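You operate a simulated robot arm through the tools that you are given. There is no shell and no other tool.

Carry out the task below with a simulated robot arm. There is one attempt and no reset: what you move stays moved.

TASK
Rinse tub W475 under the tap, rack it and shut the tap.
Fine: it stands on the wire rack; the outlet stays open; the other tubs stay dry where they are; touch nothing else on this wall.

It is judged by the outcome, as a careful person would: the job done as asked, and still so three seconds after it is handed in. It fails if anything else is knocked over, pushed out of place, dropped, spilled or broken.

THE ROBOT
A 7-joint arm with a two-finger parallel gripper, fixed in place. Base frame: the origin is at the foot of the arm, x ahead of it, y to its left, z up. Lengths are in mm, angles in rad, forces in N, time in s.
Its first joint turns from -2.897 to 2.897 rad. Payload 4.4 kg.
The tool frame sits at the grasp point between the pads (the TCP): z along the fingers, y along the line on which they close. The tips reach 23 mm beyond it. Largest opening 94 mm; finger width 38, thickness 10; the body of the gripper, 54 by 96 mm, starts 39 mm behind the TCP.
Orientation is told as [roll, pitch, yaw] about the base's x, y, z axes, in that order, counted from this pose: with the fingers straight down and closing along the base's y, the tool's x points along the base's -x, its y along +y and its z along -z.

THE INTERFACE
- The arm moves only by the tool send_rows. Its argument "motion" is a list of rows, each a list of 2 entries, a list of its own where there are three numbers: the shift along the tool's x, y, z in mm, then the turn, a rotation vector about the tool's x, y, z in degrees. In form: [[[x, y, z], [ax, ay, az]], ...]. A call has 1 to 20 rows; each row shifts and turns the commanded pose from where the row before left it, along the tool's axes as they then stand. "claw" is the finger opening in mm, from 0 to 94, set as the call begins (left out, the last holds). Rows are played at 5 a second. More than 50 mm and 0.15 rad between two rows, or a gripper value outside its range, and nothing of the call is played. Where a pose cannot be reached the arm comes as near as it can. A force on the tool above 50 N (or 10 N above the force at the start of the call, whichever is more), or a blocked arm, ends the call early, and 0.2 s more pass. Each finger travels about 72 mm/s and halts on what it meets, pressing with about 23 N; the grip force reading is that of the motor and also rises with nothing between the fingers. The clock runs only during rows and for 0.2 s after the last one: add rows that do not move to give the fingers time. The reply holds the time, the measured pose of the TCP, the force on the tool along the base axes, the opening and the grip force, in the units named above and with some noise, with the torque about the TCP (base axes, N m) and any sound that the robot's microphone picked up.
- Cameras (640 x 400 px; columns grow to the right, rows downward): "scene" is fixed at [412.5, -642.7, 1621.7]; the picture's right is [0.63, -0.78, 0.00], its down [-0.55, -0.45, -0.70] and it looks along [0.55, 0.44, -0.71] (base axes); focal length 214 px, centre (320, 200). "wrist" rides on the gripper at [86, 16, -74] in the tool frame; the picture's right is [-0.18, 0.98, 0.00], its down [-0.58, -0.11, -0.81] and it looks along [-0.79, -0.15, 0.59] (tool axes); focal length 243 px, centre (320, 200). There is no depth. A picture from a camera that has moved, and an enlarged one, comes with that camera's place and axes in the base frame and with its lens. The place of the scene camera against the robot may be out by one fixed shift of up to 18 mm in any direction.
- grab_frame(camera): a new picture of that camera. The clock stands still meanwhile.
- zoom(camera, box): a new picture of the part [left, top, right, bottom] of that camera's present view, enlarged. The clock stands still meanwhile.
- close_job(): hands the job in; it is judged then, once.

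Places have to be worked out from the pictures, the camera data and where the tool is seen. Open the gripper and draw the arm clear of the work before you hand the job in, unless the task says otherwise.

The tools are called after "Emit:" as a command line: name --argument value ..., lists and objects as JSON in quotes. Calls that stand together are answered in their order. send_rows: Moves the arm, as the interface text tells. Its arguments: {"type":"object","properties":{"motion":{"type":"array","items":{"type":"array"}},"claw":{"type":"number"}},"required":["motion"]} The other tools are called the same way: grab_frame (camera) takes a picture; zoom (camera, box) takes an enlarged picture of a part of a camera's view; close_job () hands the job in.

At the start:

```text
clock: 0.0
tool_pos: [444.9, 467.4, 1228.2]
tcp_rot: [0.0, -0.001, 0.0]
wrist_force: [-0.1, 0.2, 0.0]
moment: [0.0, 0.01, 0.03]
opening: 93.9
grip_force: 0.0
```

scene: 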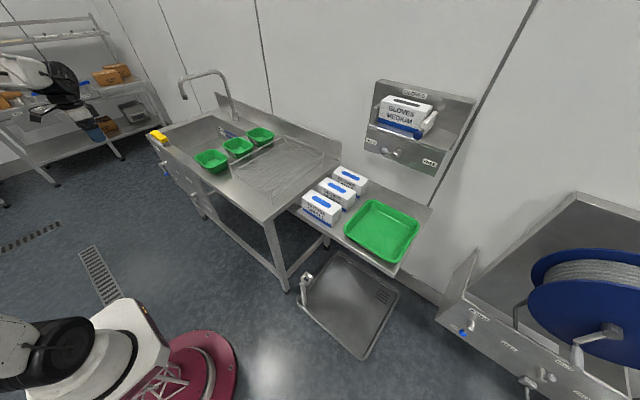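
wrist: 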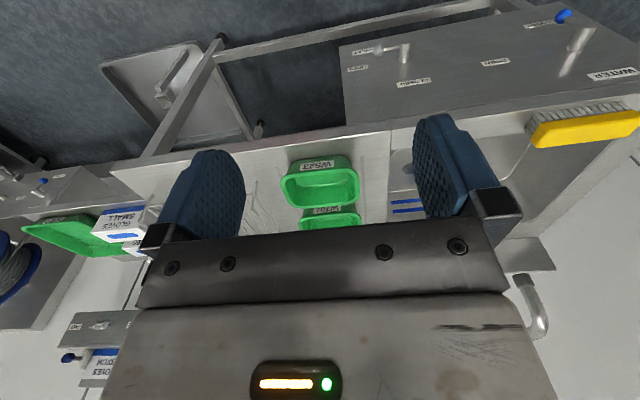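

I start by looking closely at the sink area, the tubs and the controls from both cameras.

Emit:
zoom --camera "scene" --box '[140, 60, 300, 160]'

Emit:
zoom --camera "scene" --box '[140, 110, 300, 210]'

Emit:
zoom --camera "wrist" --box '[340, 0, 640, 190]'

Emit:
zoom --camera "wrist" --box '[240, 130, 440, 255]'

Emit:
zoom --camera "scene" --box '[360, 70, 480, 180]'

Emit:
zoom --camera "scene" --box '[270, 150, 430, 250]'

```text
4.00 times, centred on (220, 110) of scene
camera zoom: at [412.5, -642.7, 1621.7], right [0.63, -0.78, 0.0], down [-0.55, -0.45, -0.7], along [0.55, 0.44, -0.71], focal length 858 px, centre (720, 560)
```

zoom: 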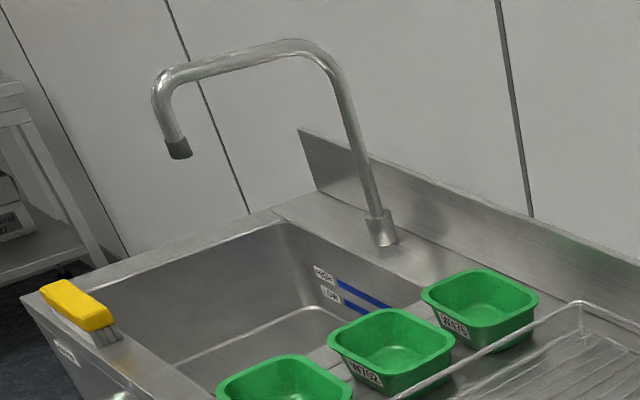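

```text
4.00 times, centred on (220, 160) of scene
camera zoom: at [412.5, -642.7, 1621.7], right [0.63, -0.78, 0.0], down [-0.55, -0.45, -0.7], along [0.55, 0.44, -0.71], focal length 858 px, centre (720, 360)
```

zoom: 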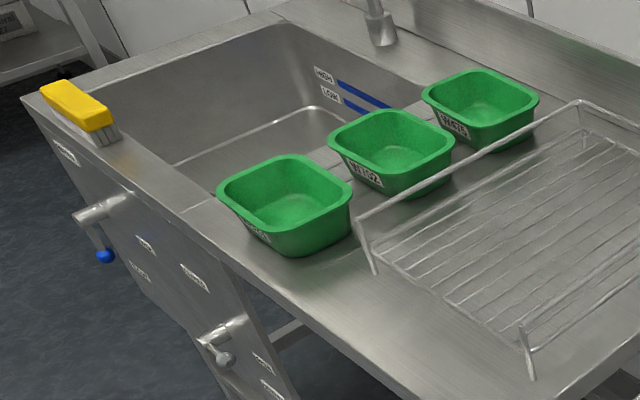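

```text
2.11 times, centred on (490, 95) of wrist
camera zoom: at [358.8, 484.4, 1302.5], right [0.18, 0.98, 0.0], down [0.58, -0.11, 0.81], along [0.79, -0.15, -0.59], focal length 511 px, centre (-38, 421)
```

zoom: 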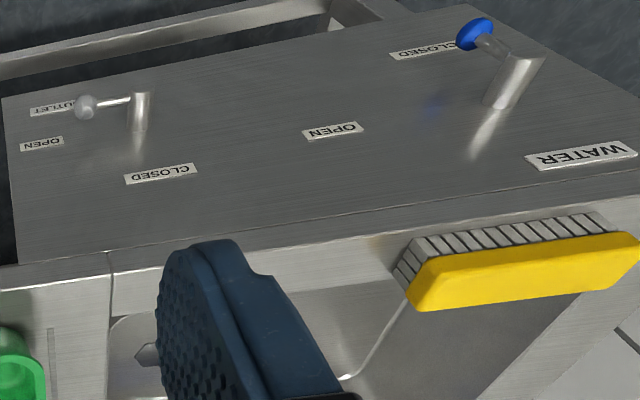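

```text
3.20 times, centred on (340, 192) of wrist
camera zoom: at [358.8, 484.4, 1302.5], right [0.18, 0.98, 0.0], down [0.58, -0.11, 0.81], along [0.79, -0.15, -0.59], focal length 776 px, centre (256, 224)
```

zoom: 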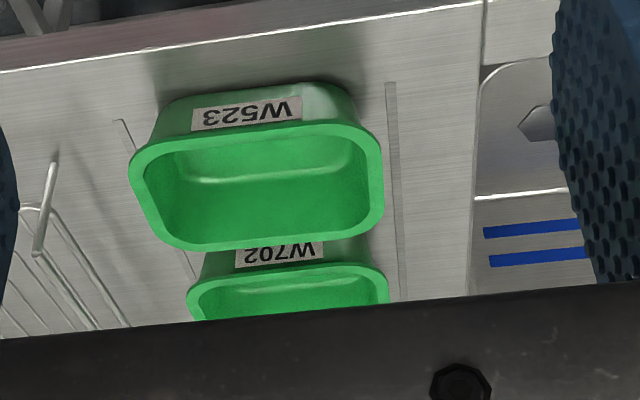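

```text
3.64 times, centred on (420, 125) of scene
camera zoom: at [412.5, -642.7, 1621.7], right [0.63, -0.78, 0.0], down [-0.55, -0.45, -0.7], along [0.55, 0.44, -0.71], focal length 780 px, centre (-44, 473)
```

zoom: 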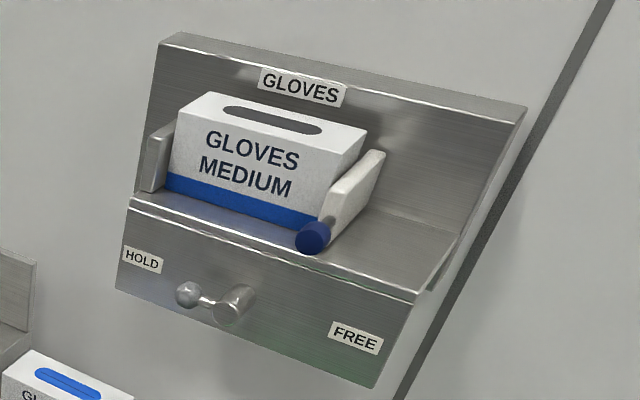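

```text
4.00 times, centred on (350, 200) of scene
camera zoom: at [412.5, -642.7, 1621.7], right [0.63, -0.78, 0.0], down [-0.55, -0.45, -0.7], along [0.55, 0.44, -0.71], focal length 858 px, centre (200, 200)
```

zoom: 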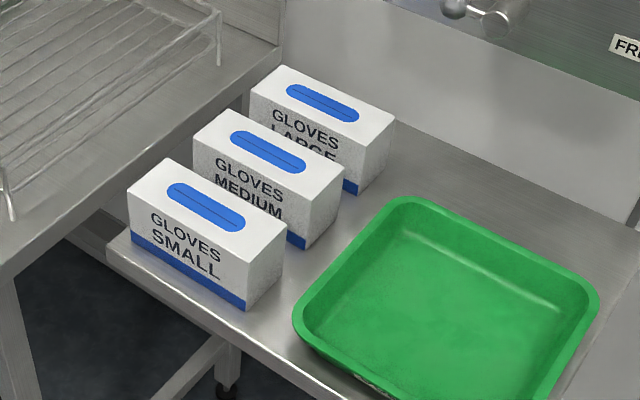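

The front tub reads W523 and the middle one W702; I check the third label and the levers' labels with closer views.

Emit:
zoom --camera "scene" --box '[240, 120, 280, 145]'

Emit:
zoom --camera "scene" --box '[140, 135, 220, 210]'

Emit:
zoom --camera "scene" --box '[190, 120, 250, 180]'

Emit:
zoom --camera "wrist" --box '[500, 0, 640, 90]'

Emit:
zoom --camera "wrist" --box '[330, 20, 470, 110]'

```text
16.00 times, centred on (260, 132) of scene
camera zoom: at [412.5, -642.7, 1621.7], right [0.63, -0.78, 0.0], down [-0.55, -0.45, -0.7], along [0.55, 0.44, -0.71], focal length 3432 px, centre (1280, 1280)
```

zoom: 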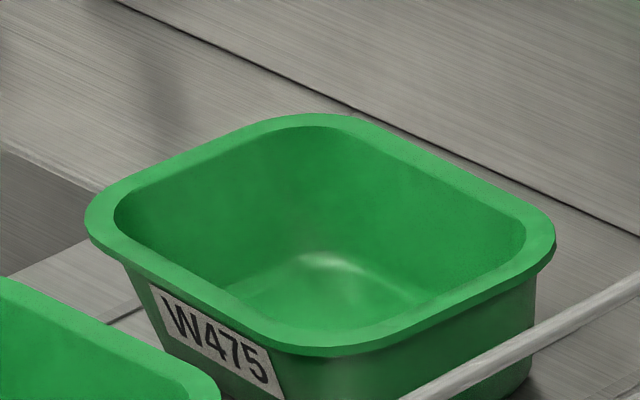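

```text
5.33 times, centred on (180, 172) of scene
camera zoom: at [412.5, -642.7, 1621.7], right [0.63, -0.78, 0.0], down [-0.55, -0.45, -0.7], along [0.55, 0.44, -0.71], focal length 1144 px, centre (1067, 347)
```

zoom: 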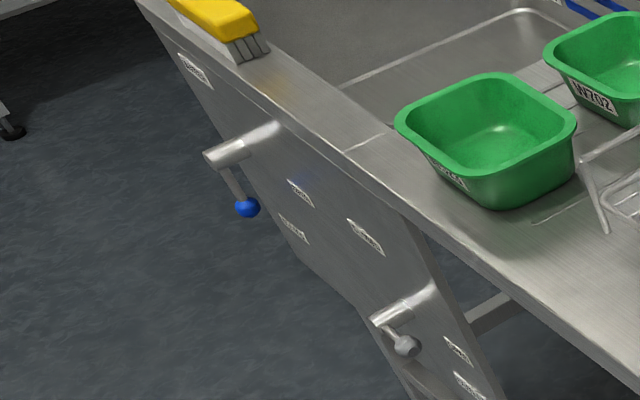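

```text
6.67 times, centred on (220, 150) of scene
camera zoom: at [412.5, -642.7, 1621.7], right [0.63, -0.78, 0.0], down [-0.55, -0.45, -0.7], along [0.55, 0.44, -0.71], focal length 1430 px, centre (987, 533)
```

zoom: 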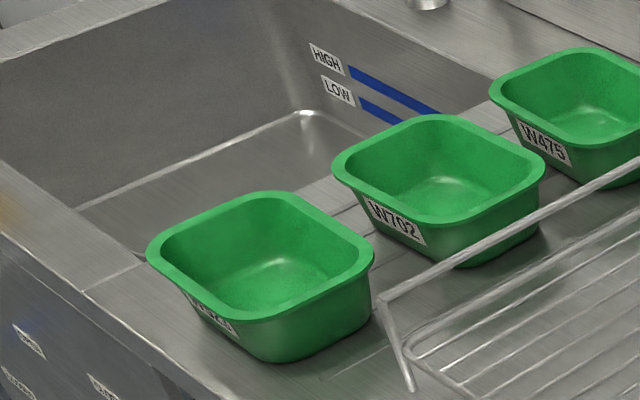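

```text
4.44 times, centred on (570, 45) of wrist
camera zoom: at [358.8, 484.4, 1302.5], right [0.18, 0.98, 0.0], down [0.58, -0.11, 0.81], along [0.79, -0.15, -0.59], focal length 1078 px, centre (-791, 889)
```

zoom: 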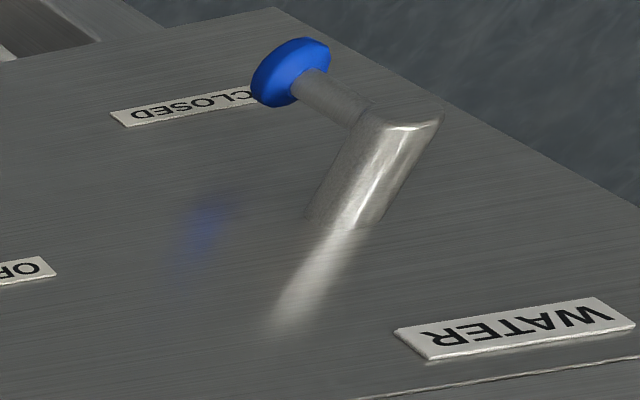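

```text
4.44 times, centred on (400, 65) of wrist
camera zoom: at [358.8, 484.4, 1302.5], right [0.18, 0.98, 0.0], down [0.58, -0.11, 0.81], along [0.79, -0.15, -0.59], focal length 1078 px, centre (-36, 800)
```

zoom: 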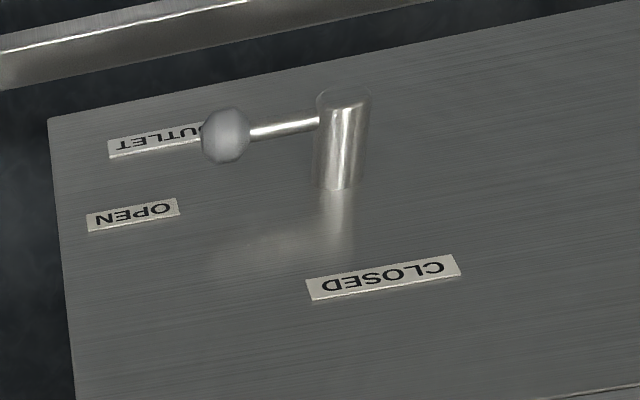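

The third tub, by the back, reads W475. The outlet lever points to OPEN and the water lever points to CLOSED. I want the wrist camera above the tool when reaching forward, so I test a spin about the tool axis in free air.

Emit:
send_rows --motion '[[[0, 0, 0], [0, 0, 8.5]], [[0, 0, 0], [0, 0, 8.5]], [[0, 0, 0], [0, 0, 8.5]], [[0, 0, 0], [0, 0, 8.5]], [[0, 0, 0], [0, 0, 8.5]], [[0, 0, 0], [0, 0, 8.5]], [[0, 0, 0], [0, 0, 8.5]], [[0, 0, 0], [0, 0, 8.5]], [[0, 0, 0], [0, 0, 8.5]], [[0, 0, 0], [0, 0, 8.5]], [[0, 0, 0], [0, 0, 5]]]'

```text
clock: 2.4
tool_pos: [446.2, 467.4, 1226.6]
tcp_rot: [-0.001, 0.0, -1.572]
wrist_force: [0.0, -1.2, 1.0]
moment: [-0.01, 0.0, -0.01]
opening: 93.9
grip_force: 0.1
```

The spin follows well so far; I continue another quarter turn.

Emit:
send_rows --motion '[[[0, 0, 0], [0, 0, 8.5]], [[0, 0, 0], [0, 0, 8.5]], [[0, 0, 0], [0, 0, 8.5]], [[0, 0, 0], [0, 0, 8.5]], [[0, 0, 0], [0, 0, 8.5]], [[0, 0, 0], [0, 0, 8.5]], [[0, 0, 0], [0, 0, 8.5]], [[0, 0, 0], [0, 0, 8.5]], [[0, 0, 0], [0, 0, 8.5]], [[0, 0, 0], [0, 0, 8.5]], [[0, 0, 0], [0, 0, 5]]]'

Emit:
grab_frame --camera "wrist"

Emit:
grab_frame --camera "scene"

```text
clock: 4.8
tool_pos: [463.8, 448.1, 1226.9]
tcp_rot: [-0.019, 0.004, -2.235]
wrist_force: [0.3, 0.1, 0.1]
moment: [0.02, -0.01, 0.0]
opening: 94.3
grip_force: 0.0
out of reach, approached as far as the arm can: row 5, 6, 7, 8, 9, 10, 11
```

```text
taken
camera wrist: at [531.9, 505.9, 1300.8], right [0.66, -0.75, -0.02], down [-0.43, -0.4, 0.81], along [-0.61, -0.52, -0.59], focal length 243 px, centre (320, 200)
```

wrist: 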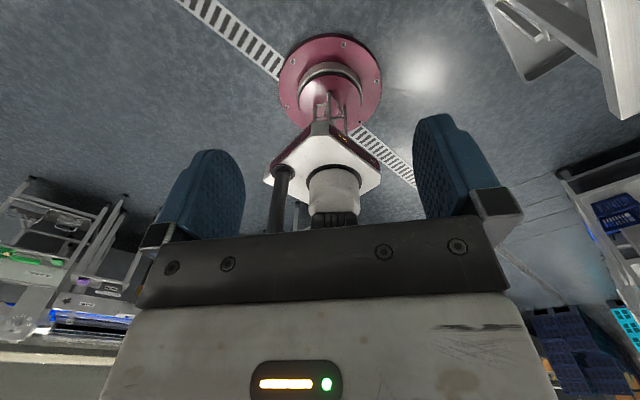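

```text
taken
```

scene: 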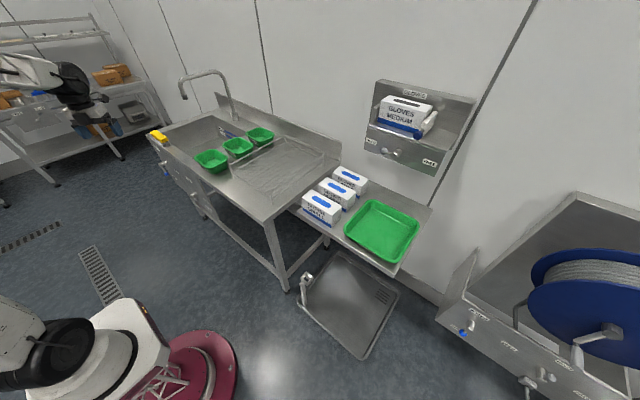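

The spin stops at about 2.24 rad here, so a full flip isn't available at this azimuth. I turn back and check where the commanded pose ended up.

Emit:
send_rows --motion '[[[0, 0, 0], [0, 0, -8.5]], [[0, 0, 0], [0, 0, -8.5]], [[0, 0, 0], [0, 0, -8.5]], [[0, 0, 0], [0, 0, -8.5]], [[0, 0, 0], [0, 0, -8.5]], [[0, 0, 0], [0, 0, -8.5]], [[0, 0, 0], [0, 0, -8.5]], [[0, 0, 0], [0, 0, -8.5]], [[0, 0, 0], [0, 0, -8.5]], [[0, 0, 0], [0, 0, -8.5]], [[0, 0, 0], [0, 0, -5]]]'

Emit:
zoom --camera "scene" --box '[0, 40, 160, 160]'

Emit:
grab_frame --camera "wrist"

```text
clock: 7.2
tool_pos: [465.3, 448.0, 1224.4]
tcp_rot: [0.003, 0.018, -0.661]
wrist_force: [0.0, 0.1, 0.2]
moment: [0.01, -0.03, 0.02]
opening: 93.9
grip_force: 0.1
```

```text
3.33 times, centred on (80, 100) of scene
camera zoom: at [412.5, -642.7, 1621.7], right [0.63, -0.78, 0.0], down [-0.55, -0.45, -0.7], along [0.55, 0.44, -0.71], focal length 715 px, centre (1120, 533)
```

zoom: 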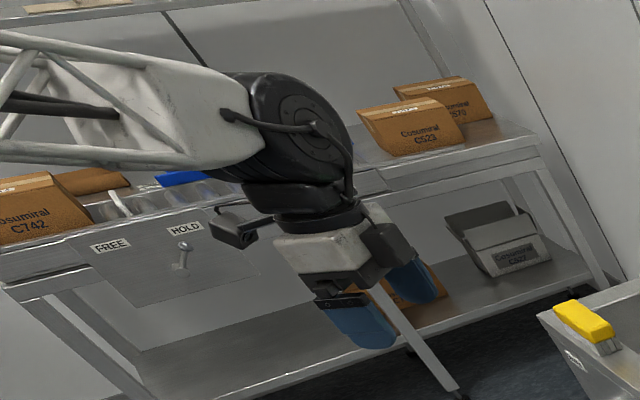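

```text
taken
camera wrist: at [407.7, 513.6, 1302.5], right [0.75, 0.66, 0.0], down [0.4, -0.45, 0.79], along [0.53, -0.6, -0.61], focal length 243 px, centre (320, 200)
```

wrist: 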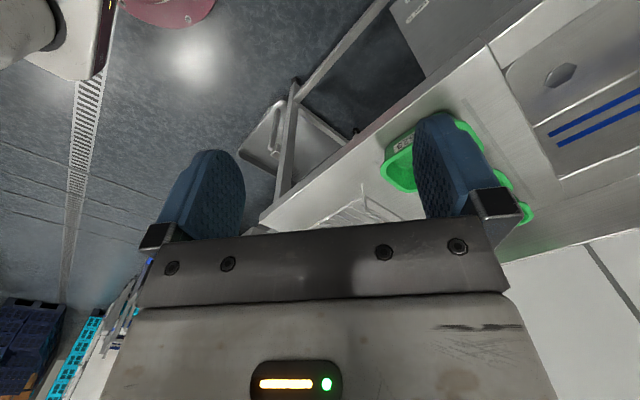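

The commanded pose clamps to what was reached, which is good to know. The wrist camera has a physical body on the tool's +x side, so I must keep it clear. I turn back to yaw 0, move forward at height and tilt outward to test reach and view the tubs.

Emit:
send_rows --motion '[[[0, 0, 0], [0, 0, -7.6]], [[0, 0, 0], [0, 0, -7.6]], [[0, 0, 0], [0, 0, -7.6]], [[0, 0, 0], [0, 0, -7.6]], [[0, 0, 0], [0, 0, -7.5]], [[-45, -20, 0], [0, 0, 0]], [[-45, -20, 0], [0, 0, 0]], [[-45, -20, 0], [0, 0, 0]], [[-45, -20, 0], [0, 0, 0]], [[-45, -20, 0], [0, 0, 0]], [[-45, -20, 0], [0, 0, 0]]]'

Emit:
grab_frame --camera "wrist"

```text
clock: 9.6
tool_pos: [734.5, 327.1, 1221.7]
tcp_rot: [0.016, 0.011, -0.002]
wrist_force: [0.4, -0.5, 0.1]
moment: [0.03, 0.0, 0.0]
opening: 94.0
grip_force: 0.0
```

```text
taken
camera wrist: at [649.3, 342.9, 1298.3], right [0.19, 0.98, 0.01], down [0.59, -0.12, 0.8], along [0.78, -0.14, -0.6], focal length 243 px, centre (320, 200)
```

wrist: 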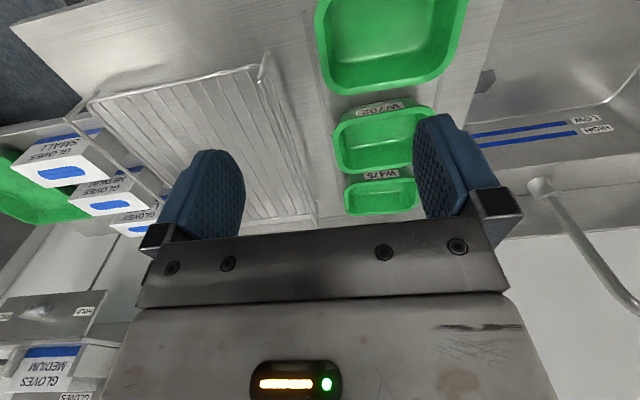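

Good view from here. I zoom to measure the tubs, the rack, the tap base and the sill.

Emit:
zoom --camera "wrist" --box '[300, 80, 460, 230]'

Emit:
zoom --camera "wrist" --box '[80, 40, 330, 250]'

Emit:
zoom --camera "wrist" --box '[460, 0, 640, 300]'

```text
2.67 times, centred on (380, 155) of wrist
camera zoom: at [649.3, 342.9, 1298.3], right [0.19, 0.98, 0.01], down [0.59, -0.12, 0.8], along [0.78, -0.14, -0.6], focal length 647 px, centre (160, 320)
```

zoom: 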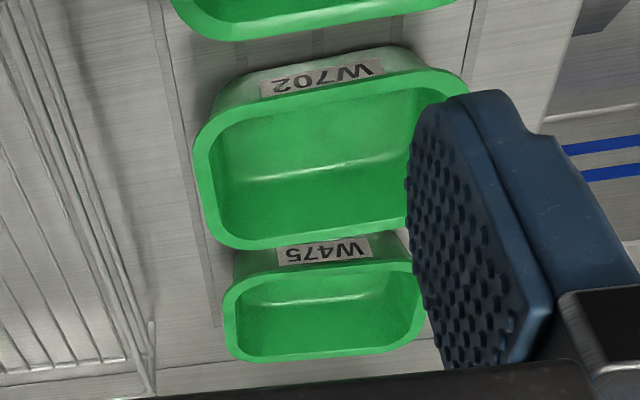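

```text
1.90 times, centred on (205, 145) of wrist
camera zoom: at [649.3, 342.9, 1298.3], right [0.19, 0.98, 0.01], down [0.59, -0.12, 0.8], along [0.78, -0.14, -0.6], focal length 462 px, centre (539, 305)
```

zoom: 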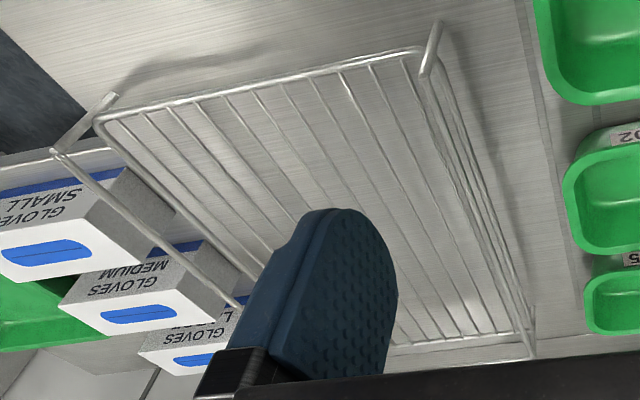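

```text
1.33 times, centred on (550, 150) of wrist
camera zoom: at [649.3, 342.9, 1298.3], right [0.19, 0.98, 0.01], down [0.59, -0.12, 0.8], along [0.78, -0.14, -0.6], focal length 324 px, centre (13, 267)
```

zoom: 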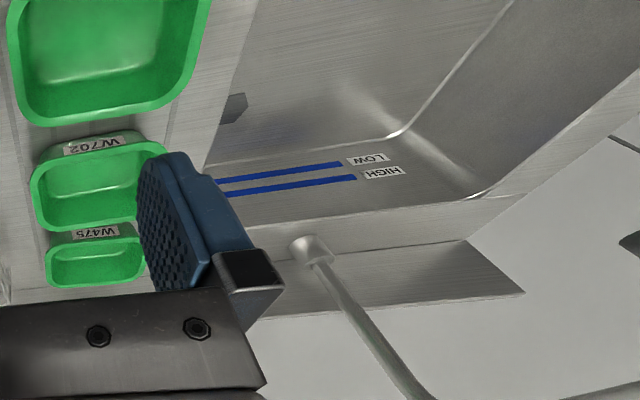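

Working numbers so far: tub rims at z≈960, W475 rim spans x≈1050–1170, y≈320–487; rack y≈-59–242 with rails near z≈985; deck near z≈900. Now I test how far the arm reaches at z≈1085 with the tool straight down.

Emit:
send_rows --motion '[[[0, 0, 45], [0, 0, 0]], [[0, 0, 45], [0, 0, 0]], [[0, 0, 45], [0, 0, 0]], [[-45, 0, 0], [0, 0, 0]], [[-45, 0, 0], [0, 0, 0]], [[-45, 0, 0], [0, 0, 0]], [[-45, 0, 0], [0, 0, 0]], [[-45, 0, 0], [0, 0, 0]], [[-45, 0, 0], [0, 0, 0]], [[-45, 0, 0], [0, 0, 0]]]'

Emit:
grab_frame --camera "wrist"

Emit:
grab_frame --camera "scene"

```text
clock: 11.8
tool_pos: [1049.1, 327.9, 1081.9]
tcp_rot: [0.015, 0.013, -0.002]
wrist_force: [-0.3, 0.6, 0.8]
moment: [-0.02, 0.03, 0.02]
opening: 94.0
grip_force: 0.0
```

```text
taken
camera wrist: at [962.4, 344.2, 1158.3], right [0.19, 0.98, 0.01], down [0.59, -0.12, 0.8], along [0.78, -0.14, -0.6], focal length 243 px, centre (320, 200)
```

wrist: 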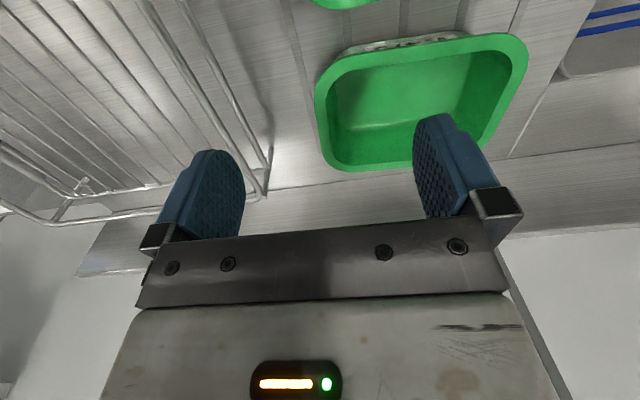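

```text
taken
```

scene: 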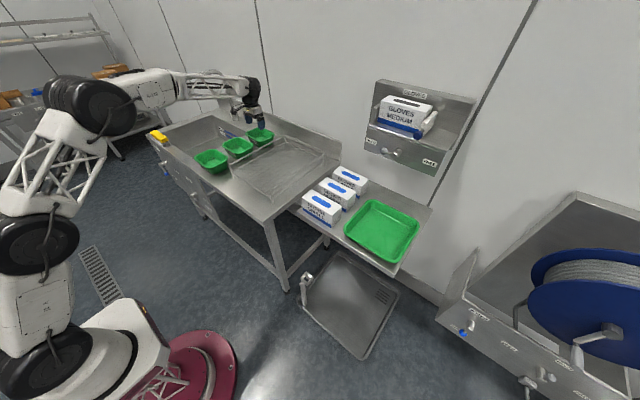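

The arm reaches radius 1099 straight down at this height, better than stated. I zoom on W475 to fix its position.

Emit:
zoom --camera "wrist" --box '[290, 10, 550, 180]'

Emit:
zoom --camera "scene" --box '[220, 60, 300, 150]'

Emit:
zoom --camera "wrist" --box '[0, 0, 300, 240]'

```text
2.35 times, centred on (420, 95) of wrist
camera zoom: at [962.4, 344.2, 1158.3], right [0.19, 0.98, 0.01], down [0.59, -0.12, 0.8], along [0.78, -0.14, -0.6], focal length 571 px, centre (85, 447)
```

zoom: 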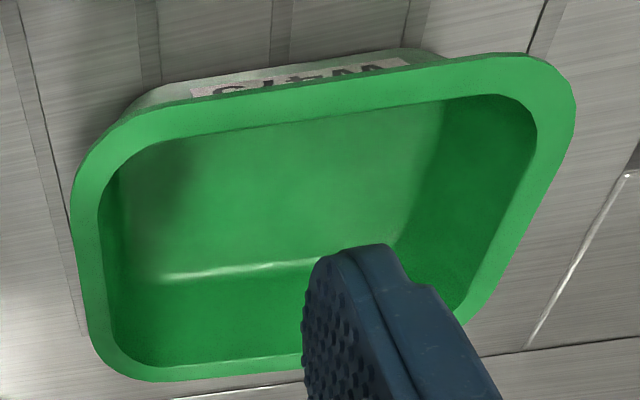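

```text
4.44 times, centred on (260, 105) of scene
camera zoom: at [412.5, -642.7, 1621.7], right [0.63, -0.78, 0.0], down [-0.55, -0.45, -0.7], along [0.55, 0.44, -0.71], focal length 953 px, centre (587, 622)
```

zoom: 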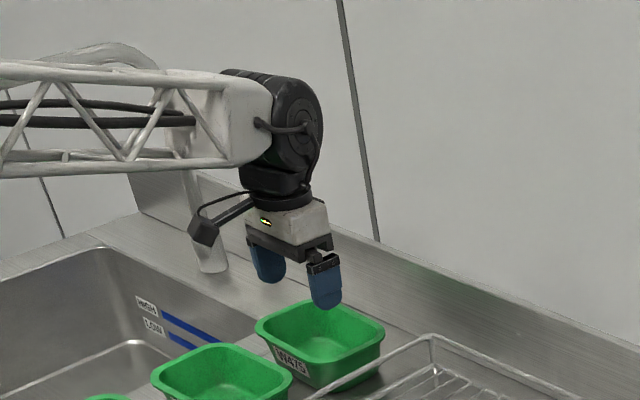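

```text
1.67 times, centred on (150, 120) of wrist
camera zoom: at [962.4, 344.2, 1158.3], right [0.19, 0.98, 0.01], down [0.59, -0.12, 0.8], along [0.78, -0.14, -0.6], focal length 404 px, centre (603, 333)
```

zoom: 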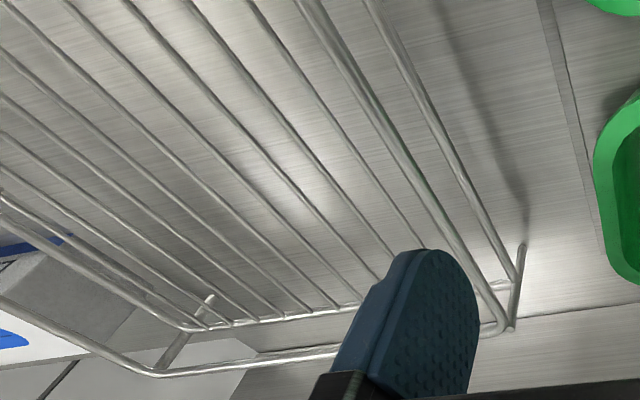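

W475 rim is now pinned at x≈1048–1177, y≈319–488, z≈957. Before picking it up I'll open the tap, so I retract upward and swing left for a close look at the water lever.

Emit:
send_rows --motion '[[[0, 0, -50], [0, 0, 0]], [[0, 0, -50], [0, 0, 0]], [[0, 0, -45], [0, 0, 0]], [[46, 9, 0], [0, 0, 0]], [[46, 9, 0], [0, 0, 0]], [[46, 9, 0], [0, 0, 0]], [[46, 9, 0], [0, 0, 0]], [[46, 9, 0], [0, 0, 0]], [[46, 9, 0], [0, 0, 0]], [[46, 9, 0], [0, 0, 0]], [[46, 9, 0], [0, 0, 0]], [[46, 9, 0], [0, 0, 0]], [[46, 9, 0], [0, 0, 0]], [[46, 9, 0], [0, 0, 0]], [[46, 9, 0], [0, 0, 0]], [[46, 9, 0], [0, 0, 0]]]'

Emit:
send_rows --motion '[[[3, 45, 20], [0, 0, 0]], [[3, 45, 20], [0, 0, 0]], [[3, 45, 20], [0, 0, 0]], [[3, 45, 20], [0, 0, 0]], [[3, 45, 20], [0, 0, 0]], [[3, 45, 20], [0, 0, 0]], [[3, 45, 20], [0, 0, 0]], [[3, 45, 20], [0, 0, 0]], [[3, 45, 20], [0, 0, 0]]]'

Emit:
grab_frame --camera "wrist"

Emit:
grab_frame --camera "scene"

```text
clock: 15.2
tool_pos: [452.2, 445.1, 1235.6]
tcp_rot: [0.014, 0.012, -0.004]
wrist_force: [0.5, -0.7, 0.2]
moment: [-0.04, -0.01, -0.01]
opening: 94.0
grip_force: 0.0
```

```text
clock: 17.2
tool_pos: [424.1, 854.0, 1064.5]
tcp_rot: [0.016, 0.013, -0.002]
wrist_force: [-0.4, -0.1, 0.3]
moment: [-0.01, -0.02, 0.01]
opening: 93.8
grip_force: 0.0
```

```text
taken
camera wrist: at [338.9, 869.5, 1141.1], right [0.19, 0.98, 0.01], down [0.59, -0.12, 0.8], along [0.78, -0.14, -0.6], focal length 243 px, centre (320, 200)
```

wrist: 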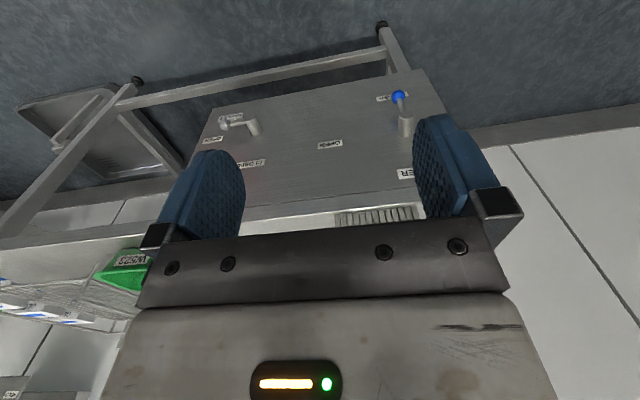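

```text
taken
```

scene: 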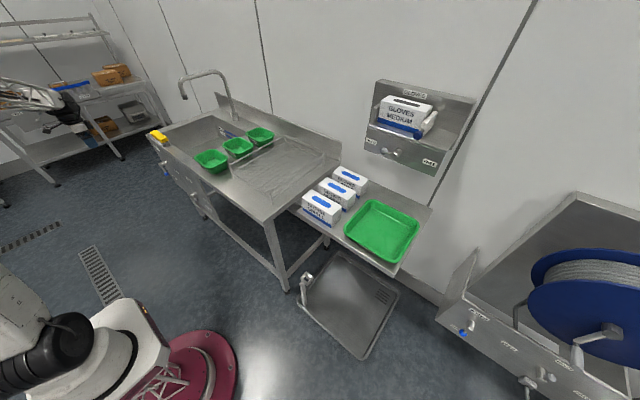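

The water lever is in view now; I zoom on it for angle and position.

Emit:
zoom --camera "wrist" --box '[300, 60, 460, 220]'

Emit:
zoom --camera "wrist" --box '[360, 80, 430, 150]'

Emit:
zoom --camera "wrist" --box '[190, 90, 290, 180]'

Emit:
zoom --camera "scene" --box '[140, 135, 200, 185]'

```text
2.50 times, centred on (380, 140) of wrist
camera zoom: at [338.9, 869.5, 1141.1], right [0.19, 0.98, 0.01], down [0.59, -0.12, 0.8], along [0.78, -0.14, -0.6], focal length 606 px, centre (170, 350)
```

zoom: 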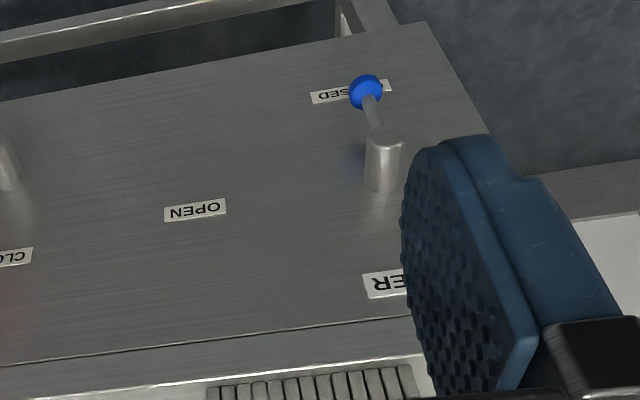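

```text
5.71 times, centred on (395, 115) of wrist
camera zoom: at [338.9, 869.5, 1141.1], right [0.19, 0.98, 0.01], down [0.59, -0.12, 0.8], along [0.78, -0.14, -0.6], focal length 1386 px, centre (-109, 686)
```

zoom: 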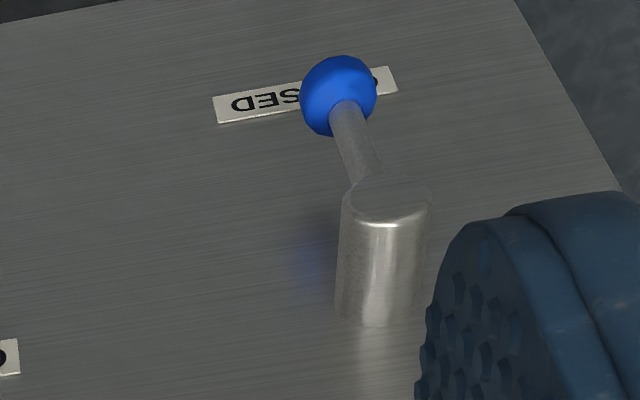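

```text
4.44 times, centred on (240, 135) of wrist
camera zoom: at [338.9, 869.5, 1141.1], right [0.19, 0.98, 0.01], down [0.59, -0.12, 0.8], along [0.78, -0.14, -0.6], focal length 1078 px, centre (676, 489)
```

zoom: 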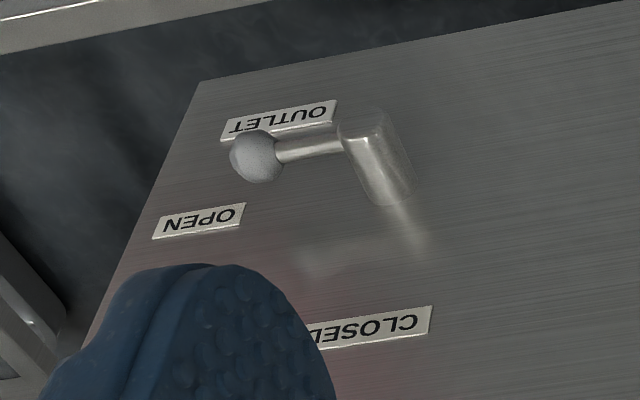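

```text
8.00 times, centred on (170, 160) of scene
camera zoom: at [412.5, -642.7, 1621.7], right [0.63, -0.78, 0.0], down [-0.55, -0.45, -0.7], along [0.55, 0.44, -0.71], focal length 1716 px, centre (1520, 520)
```

zoom: 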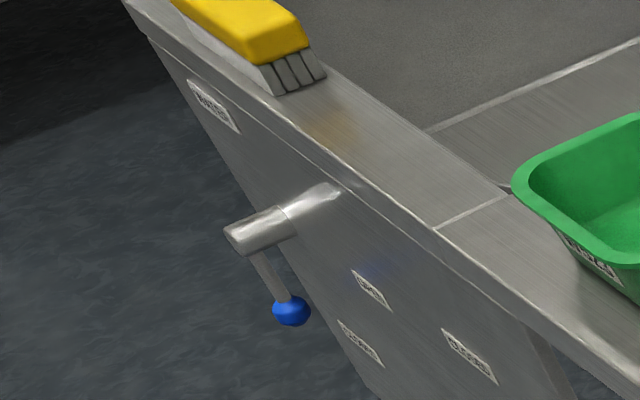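

From two views: the water lever's shaft end is at about (648, 994, 716), it points straight down (CLOSED) with its blue knob at about (655, 992, 634); OPEN is a quarter turn toward -y. The outlet lever is far off at y≈640. I tilt the tool toward the panel and test that this is reachable.

Emit:
send_rows --motion '[[[0, 0, 0], [0, -7.5, 0]], [[0, 0, 0], [0, -7.5, 0]], [[0, 0, 0], [0, -7.5, 0]], [[0, 0, 0], [0, -7.5, 0]], [[0, 0, 0], [0, -7.5, 0]], [[0, 0, 0], [0, -7.5, 0]], [[0, 0, 0], [0, -7.5, 0]], [[0, 0, 0], [0, -7.5, 0]]]'

Emit:
grab_frame --camera "wrist"

```text
clock: 19.0
tool_pos: [424.3, 852.6, 1063.4]
tcp_rot: [0.03, -1.037, -0.028]
wrist_force: [-0.7, 0.1, 0.0]
moment: [0.01, -0.01, 0.0]
opening: 93.9
grip_force: 0.1
```

```text
taken
camera wrist: at [316.0, 870.4, 1026.9], right [0.1, 0.98, 0.17], down [-0.4, -0.12, 0.91], along [0.91, -0.16, 0.38], focal length 243 px, centre (320, 200)
```

wrist: 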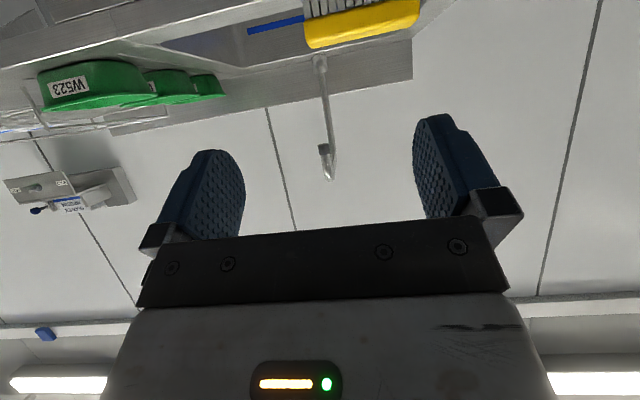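

The tilt works, and this view also puts the spout tip at about (925, 800, 1141). I now move down to in front of the lever, fingers open so they will straddle it.

Emit:
send_rows --motion '[[[27, 13, 33.5], [0, 0, 0]], [[27, 13, 33.5], [0, 0, 0]], [[27, 13, 33.5], [0, 0, 0]], [[27, 13, 33.5], [0, 0, 0]], [[27, 13, 33.5], [0, 0, 0]], [[27, 13, 33.5], [0, 0, 0]], [[27, 13, 33.5], [0, 0, 0]], [[27, 13, 33.5], [0, 0, 0]], [[27, 13, 33.5], [0, 0, 0]]]'

Emit:
grab_frame --camera "wrist"

Emit:
grab_frame --camera "scene"

```text
clock: 21.0
tool_pos: [557.7, 975.5, 702.2]
tcp_rot: [0.032, -1.033, -0.031]
wrist_force: [0.7, 0.0, 1.3]
moment: [0.02, 0.08, 0.0]
opening: 94.0
grip_force: 0.1
```

```text
taken
camera wrist: at [449.9, 993.6, 666.7], right [0.1, 0.98, 0.17], down [-0.4, -0.12, 0.91], along [0.91, -0.16, 0.38], focal length 243 px, centre (320, 200)
```

wrist: 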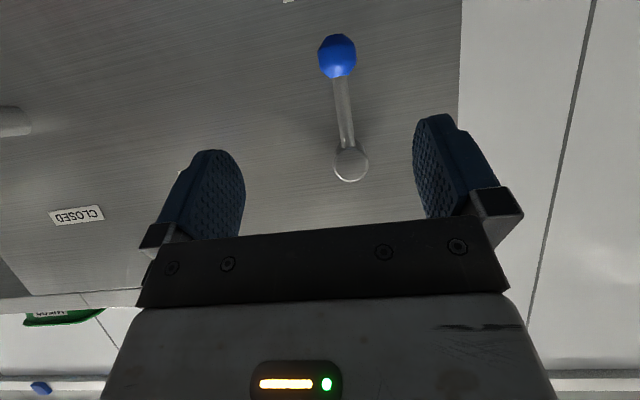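

```text
taken
```

scene: 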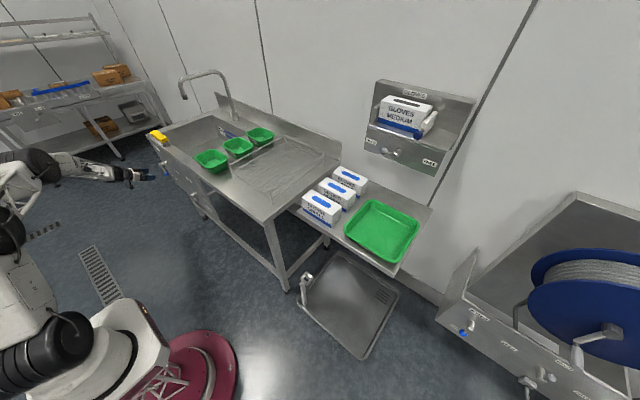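

The straddle pose is reachable, and this view refines the lever: axis at y≈990, z≈717, knob at (654, 990, 640), lever arm ≈77 mm. I descend and move in so the fingers sit either side of the lever, without touching yet.

Emit:
send_rows --motion '[[[24, 0, 14.3], [0, 0, 0]], [[24, 0, 14.3], [0, 0, 0]], [[-14, 0, 23.5], [0, 0, 0]], [[-14, 0, 23.5], [0, 0, 0]], [[-14, 0, 23.5], [0, 0, 0]]]'

Emit:
grab_frame --camera "wrist"

Emit:
zoom --camera "scene" --box '[100, 120, 220, 220]'

```text
clock: 22.2
tool_pos: [640.4, 975.4, 644.4]
tcp_rot: [0.03, -1.033, -0.029]
wrist_force: [-0.2, 0.1, -0.2]
moment: [-0.01, 0.02, -0.01]
opening: 93.9
grip_force: 0.1
```

```text
taken
camera wrist: at [532.5, 993.4, 609.9], right [0.1, 0.98, 0.17], down [-0.4, -0.12, 0.91], along [0.91, -0.16, 0.38], focal length 243 px, centre (320, 200)
```

wrist: 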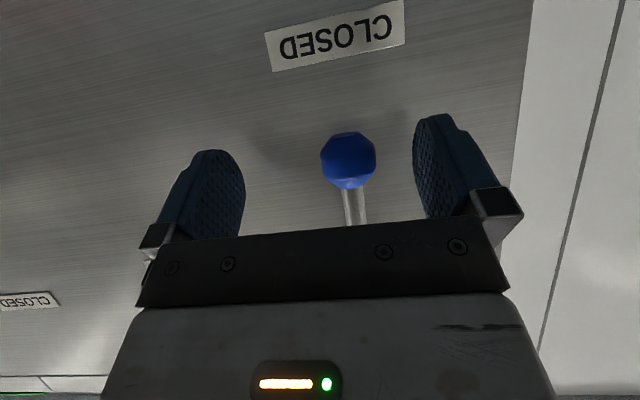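

```text
4.00 times, centred on (160, 170) of scene
camera zoom: at [412.5, -642.7, 1621.7], right [0.63, -0.78, 0.0], down [-0.55, -0.45, -0.7], along [0.55, 0.44, -0.71], focal length 858 px, centre (960, 320)
```

zoom: 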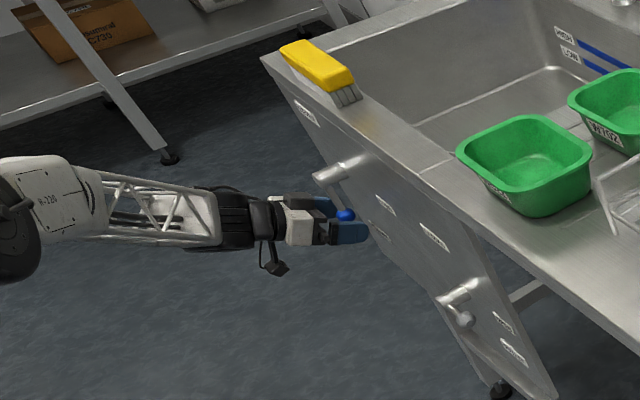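

The knob sits between the fingers. I push it with the +y finger along the arc toward OPEN, first half.

Emit:
send_rows --motion '[[[-1.4, -17, -0.8], [0, 0, 0]], [[-1.3, -12.5, -0.8], [0, 0, 0]], [[-1.2, -13, -0.7], [0, 0, 0]], [[-1.3, -12.3, -0.8], [0, 0, 0]], [[-6.4, -12.4, -3.8], [0, 0, 0]]]'

Emit:
grab_frame --camera "wrist"

Emit:
zoom --camera "scene" --box '[140, 135, 220, 205]'

```text
clock: 23.4
tool_pos: [640.7, 908.0, 658.6]
tcp_rot: [0.029, -1.034, -0.029]
wrist_force: [-0.1, -0.3, -0.6]
moment: [0.0, -0.03, -0.03]
opening: 93.9
grip_force: 0.1
```

```text
taken
camera wrist: at [532.9, 925.8, 622.3], right [0.1, 0.98, 0.17], down [-0.4, -0.12, 0.91], along [0.91, -0.16, 0.38], focal length 243 px, centre (320, 200)
```

wrist: 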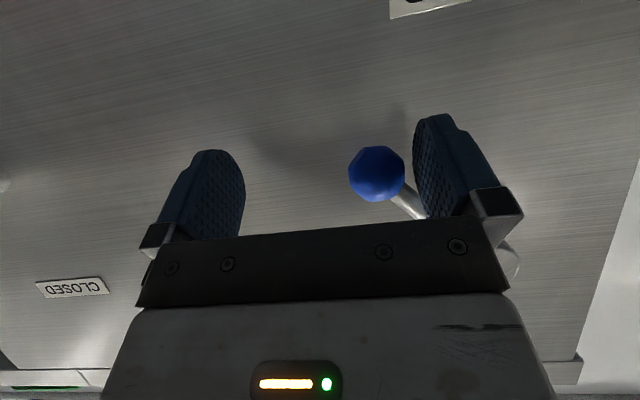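

```text
5.71 times, centred on (180, 170) of scene
camera zoom: at [412.5, -642.7, 1621.7], right [0.63, -0.78, 0.0], down [-0.55, -0.45, -0.7], along [0.55, 0.44, -0.71], focal length 1226 px, centre (1120, 371)
```

zoom: 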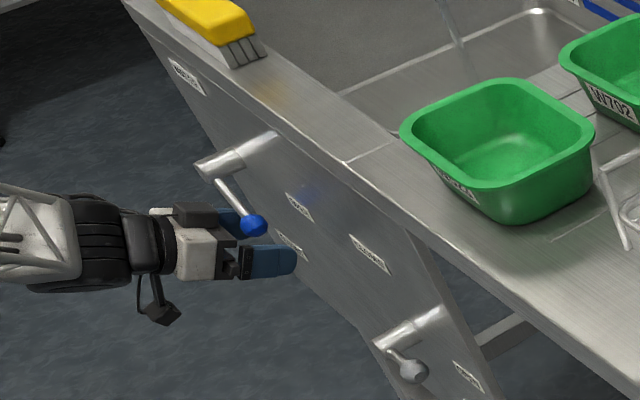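

Water seems to be starting already at about 45°. I check the stream before pushing further.

Emit:
zoom --camera "scene" --box '[150, 60, 270, 160]'

```text
4.00 times, centred on (210, 110) of scene
camera zoom: at [412.5, -642.7, 1621.7], right [0.63, -0.78, 0.0], down [-0.55, -0.45, -0.7], along [0.55, 0.44, -0.71], focal length 858 px, centre (760, 560)
```

zoom: 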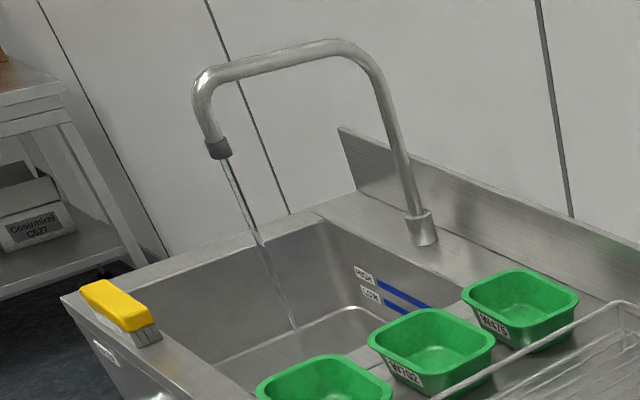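

A stream is running. I complete the turn to the OPEN label.

Emit:
send_rows --motion '[[[-8.9, -9.9, -5.3], [0, 0, 0]], [[-10.9, -6.9, -6.5], [0, 0, 0]], [[-12, -3.5, -7.2], [0, 0, 0]], [[-4.3, 0, -2.6], [0, 0, 0]]]'

Emit:
grab_frame --camera "wrist"

Emit:
zoom --camera "scene" --box '[140, 135, 220, 205]'

Emit:
zoom --camera "scene" --box '[150, 60, 270, 160]'

```text
clock: 24.4
tool_pos: [642.1, 886.4, 698.3]
tcp_rot: [0.024, -1.033, -0.025]
wrist_force: [-1.4, 0.7, -9.4]
moment: [-0.54, 0.05, 0.14]
opening: 93.9
grip_force: 0.1
```

```text
taken
camera wrist: at [532.0, 904.3, 662.6], right [0.1, 0.98, 0.17], down [-0.39, -0.12, 0.91], along [0.91, -0.16, 0.38], focal length 243 px, centre (320, 200)
```

wrist: 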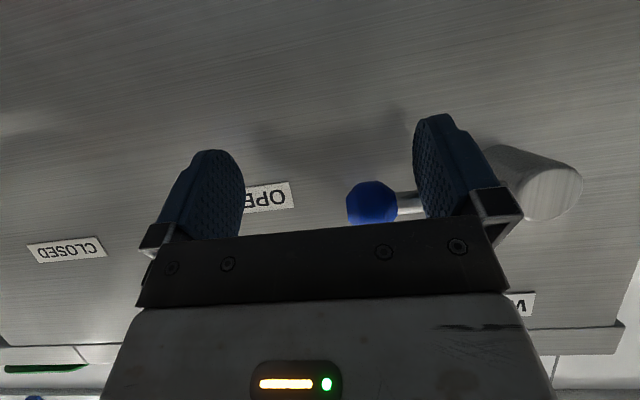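

```text
5.71 times, centred on (180, 170) of scene
camera zoom: at [412.5, -642.7, 1621.7], right [0.63, -0.78, 0.0], down [-0.55, -0.45, -0.7], along [0.55, 0.44, -0.71], focal length 1226 px, centre (1120, 371)
```

zoom: 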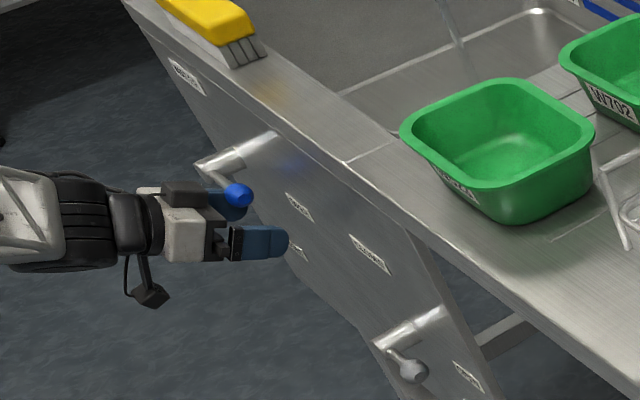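

```text
4.00 times, centred on (210, 110) of scene
camera zoom: at [412.5, -642.7, 1621.7], right [0.63, -0.78, 0.0], down [-0.55, -0.45, -0.7], along [0.55, 0.44, -0.71], focal length 858 px, centre (760, 560)
```

zoom: 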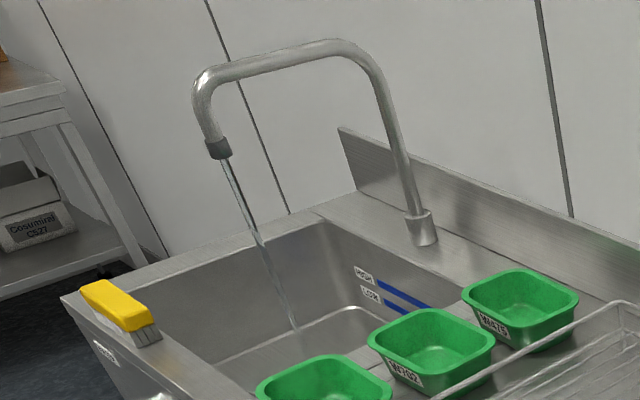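

The lever is horizontal at its stop pointing to OPEN and the water runs into the basin. I lower the finger slightly and back straight out from the lever.

Emit:
send_rows --motion '[[[6, 0, 3.6], [0, 0, 0]], [[15.4, 0, -25.8], [0, 0, 0]], [[15.4, 0, -25.8], [0, 0, 0]], [[15.4, 0, -25.8], [0, 0, 0]], [[15.4, 0, -25.8], [0, 0, 0]]]'

Emit:
grab_frame --camera "wrist"

Emit:
zoom --camera "scene" --box '[140, 70, 260, 200]'

```text
clock: 25.6
tool_pos: [521.1, 887.0, 692.0]
tcp_rot: [0.028, -1.033, -0.028]
wrist_force: [0.0, 0.1, -0.1]
moment: [0.01, 0.0, 0.02]
opening: 94.0
grip_force: 0.0
```

```text
taken
camera wrist: at [411.8, 904.8, 656.8], right [0.1, 0.98, 0.17], down [-0.4, -0.12, 0.91], along [0.91, -0.16, 0.38], focal length 243 px, centre (320, 200)
```

wrist: 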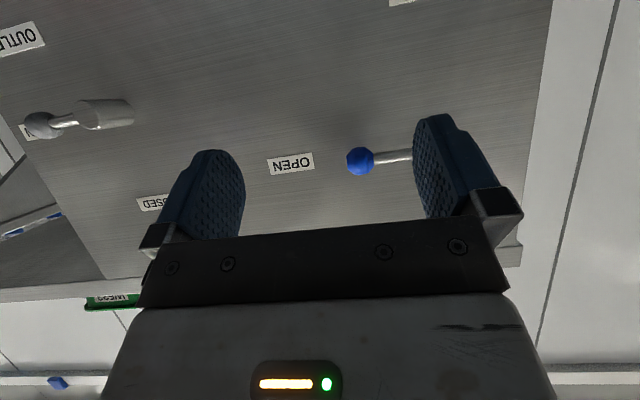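

```text
3.08 times, centred on (200, 135) of scene
camera zoom: at [412.5, -642.7, 1621.7], right [0.63, -0.78, 0.0], down [-0.55, -0.45, -0.7], along [0.55, 0.44, -0.71], focal length 660 px, centre (689, 400)
```

zoom: 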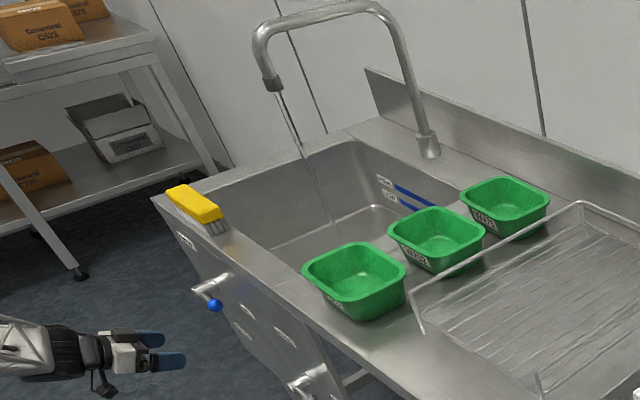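

The lever stays at OPEN and the water runs. I now rise away from the panel and bring the tool back to vertical, then head for W475.

Emit:
send_rows --motion '[[[-32.4, -22.7, -25.6], [0, 0, 0]], [[-32.4, -22.7, -25.6], [0, 0, 0]], [[-32.4, -22.7, -25.6], [0, 0, 0]], [[-32.4, -22.7, -25.6], [0, 0, 0]], [[-32.4, -22.7, -25.6], [0, 0, 0]], [[-32.4, -22.7, -25.6], [0, 0, 0]], [[-32.4, -22.7, -25.6], [0, 0, 0]], [[-32.4, -22.7, -25.6], [0, 0, 0]], [[-32.4, -22.7, -25.6], [0, 0, 0]], [[-32.4, -22.7, -25.6], [0, 0, 0]], [[-32.4, -22.7, -25.6], [0, 0, 0]]]'

Emit:
send_rows --motion '[[[0, 0, 0], [0, 7.4, 0]], [[0, 0, 0], [0, 7.4, 0]], [[0, 0, 0], [0, 7.4, 0]], [[0, 0, 0], [0, 7.4, 0]], [[0, 0, 0], [0, 7.4, 0]], [[0, 0, 0], [0, 7.4, 0]], [[0, 0, 0], [0, 7.4, 0]], [[0, 0, 0], [0, 7.4, 0]]]'

```text
clock: 28.0
tool_pos: [459.1, 629.2, 1136.8]
tcp_rot: [0.022, -1.032, -0.022]
wrist_force: [-0.9, -0.4, -0.7]
moment: [0.0, 0.04, -0.02]
opening: 94.0
grip_force: 0.1
```

```text
clock: 29.8
tool_pos: [460.2, 632.0, 1139.2]
tcp_rot: [0.016, 0.002, -0.003]
wrist_force: [-0.2, 0.5, 0.2]
moment: [-0.01, 0.03, -0.02]
opening: 94.2
grip_force: 0.1
```

Tool is vertical again. I correct the small roll and move out above W475's near-side (-y) wall at z≈1080 to test the reach there.

Emit:
send_rows --motion '[[[-42.7, -20.6, 3.9], [0.9, 0, 0]], [[-42.7, -20.6, 3.9], [0, 0, 0]], [[-42.7, -20.6, 3.9], [0, 0, 0]], [[-42.7, -20.6, 3.9], [0, 0, 0]], [[-42.7, -20.6, 3.9], [0, 0, 0]], [[-42.7, -20.6, 3.9], [0, 0, 0]], [[-42.7, -20.6, 3.9], [0, 0, 0]], [[-42.7, -20.6, 3.9], [0, 0, 0]], [[-42.7, -20.6, 3.9], [0, 0, 0]], [[-42.7, -20.6, 3.9], [0, 0, 0]], [[-42.7, -20.6, 3.9], [0, 0, 0]], [[-42.7, -20.6, 3.9], [0, 0, 0]], [[-42.7, -20.6, 3.9], [0, 0, 0]], [[-42.7, -20.6, 3.9], [0, 0, 0]], [[-42.7, -20.6, 3.9], [0, 0, 0]]]' --claw 60

Emit:
grab_frame --camera "wrist"

Emit:
zoom --camera "scene" --box '[200, 60, 320, 160]'

```text
clock: 33.0
tool_pos: [1100.3, 318.8, 1081.3]
tcp_rot: [0.0, 0.0, -0.004]
wrist_force: [0.5, 0.2, 0.9]
moment: [-0.02, 0.01, -0.01]
opening: 60.0
grip_force: 0.0
```

```text
taken
camera wrist: at [1013.4, 336.8, 1157.0], right [0.19, 0.98, 0.0], down [0.58, -0.11, 0.81], along [0.79, -0.15, -0.59], focal length 243 px, centre (320, 200)
```

wrist: 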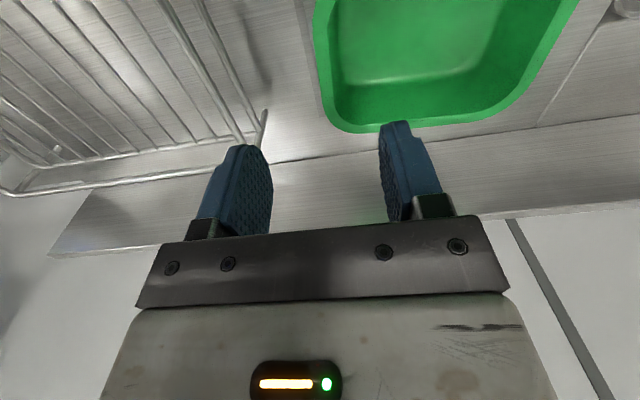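

```text
4.00 times, centred on (260, 110) of scene
camera zoom: at [412.5, -642.7, 1621.7], right [0.63, -0.78, 0.0], down [-0.55, -0.45, -0.7], along [0.55, 0.44, -0.71], focal length 858 px, centre (560, 560)
```

zoom: 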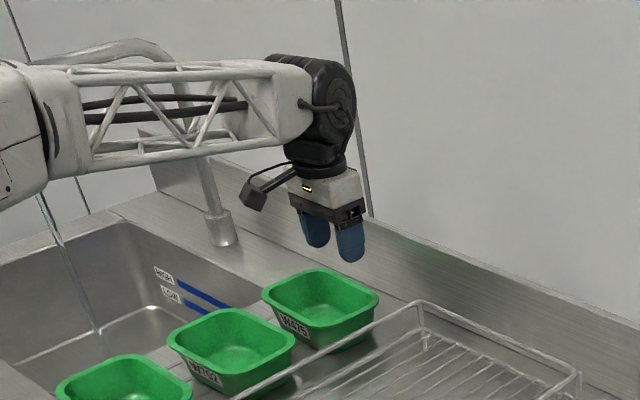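

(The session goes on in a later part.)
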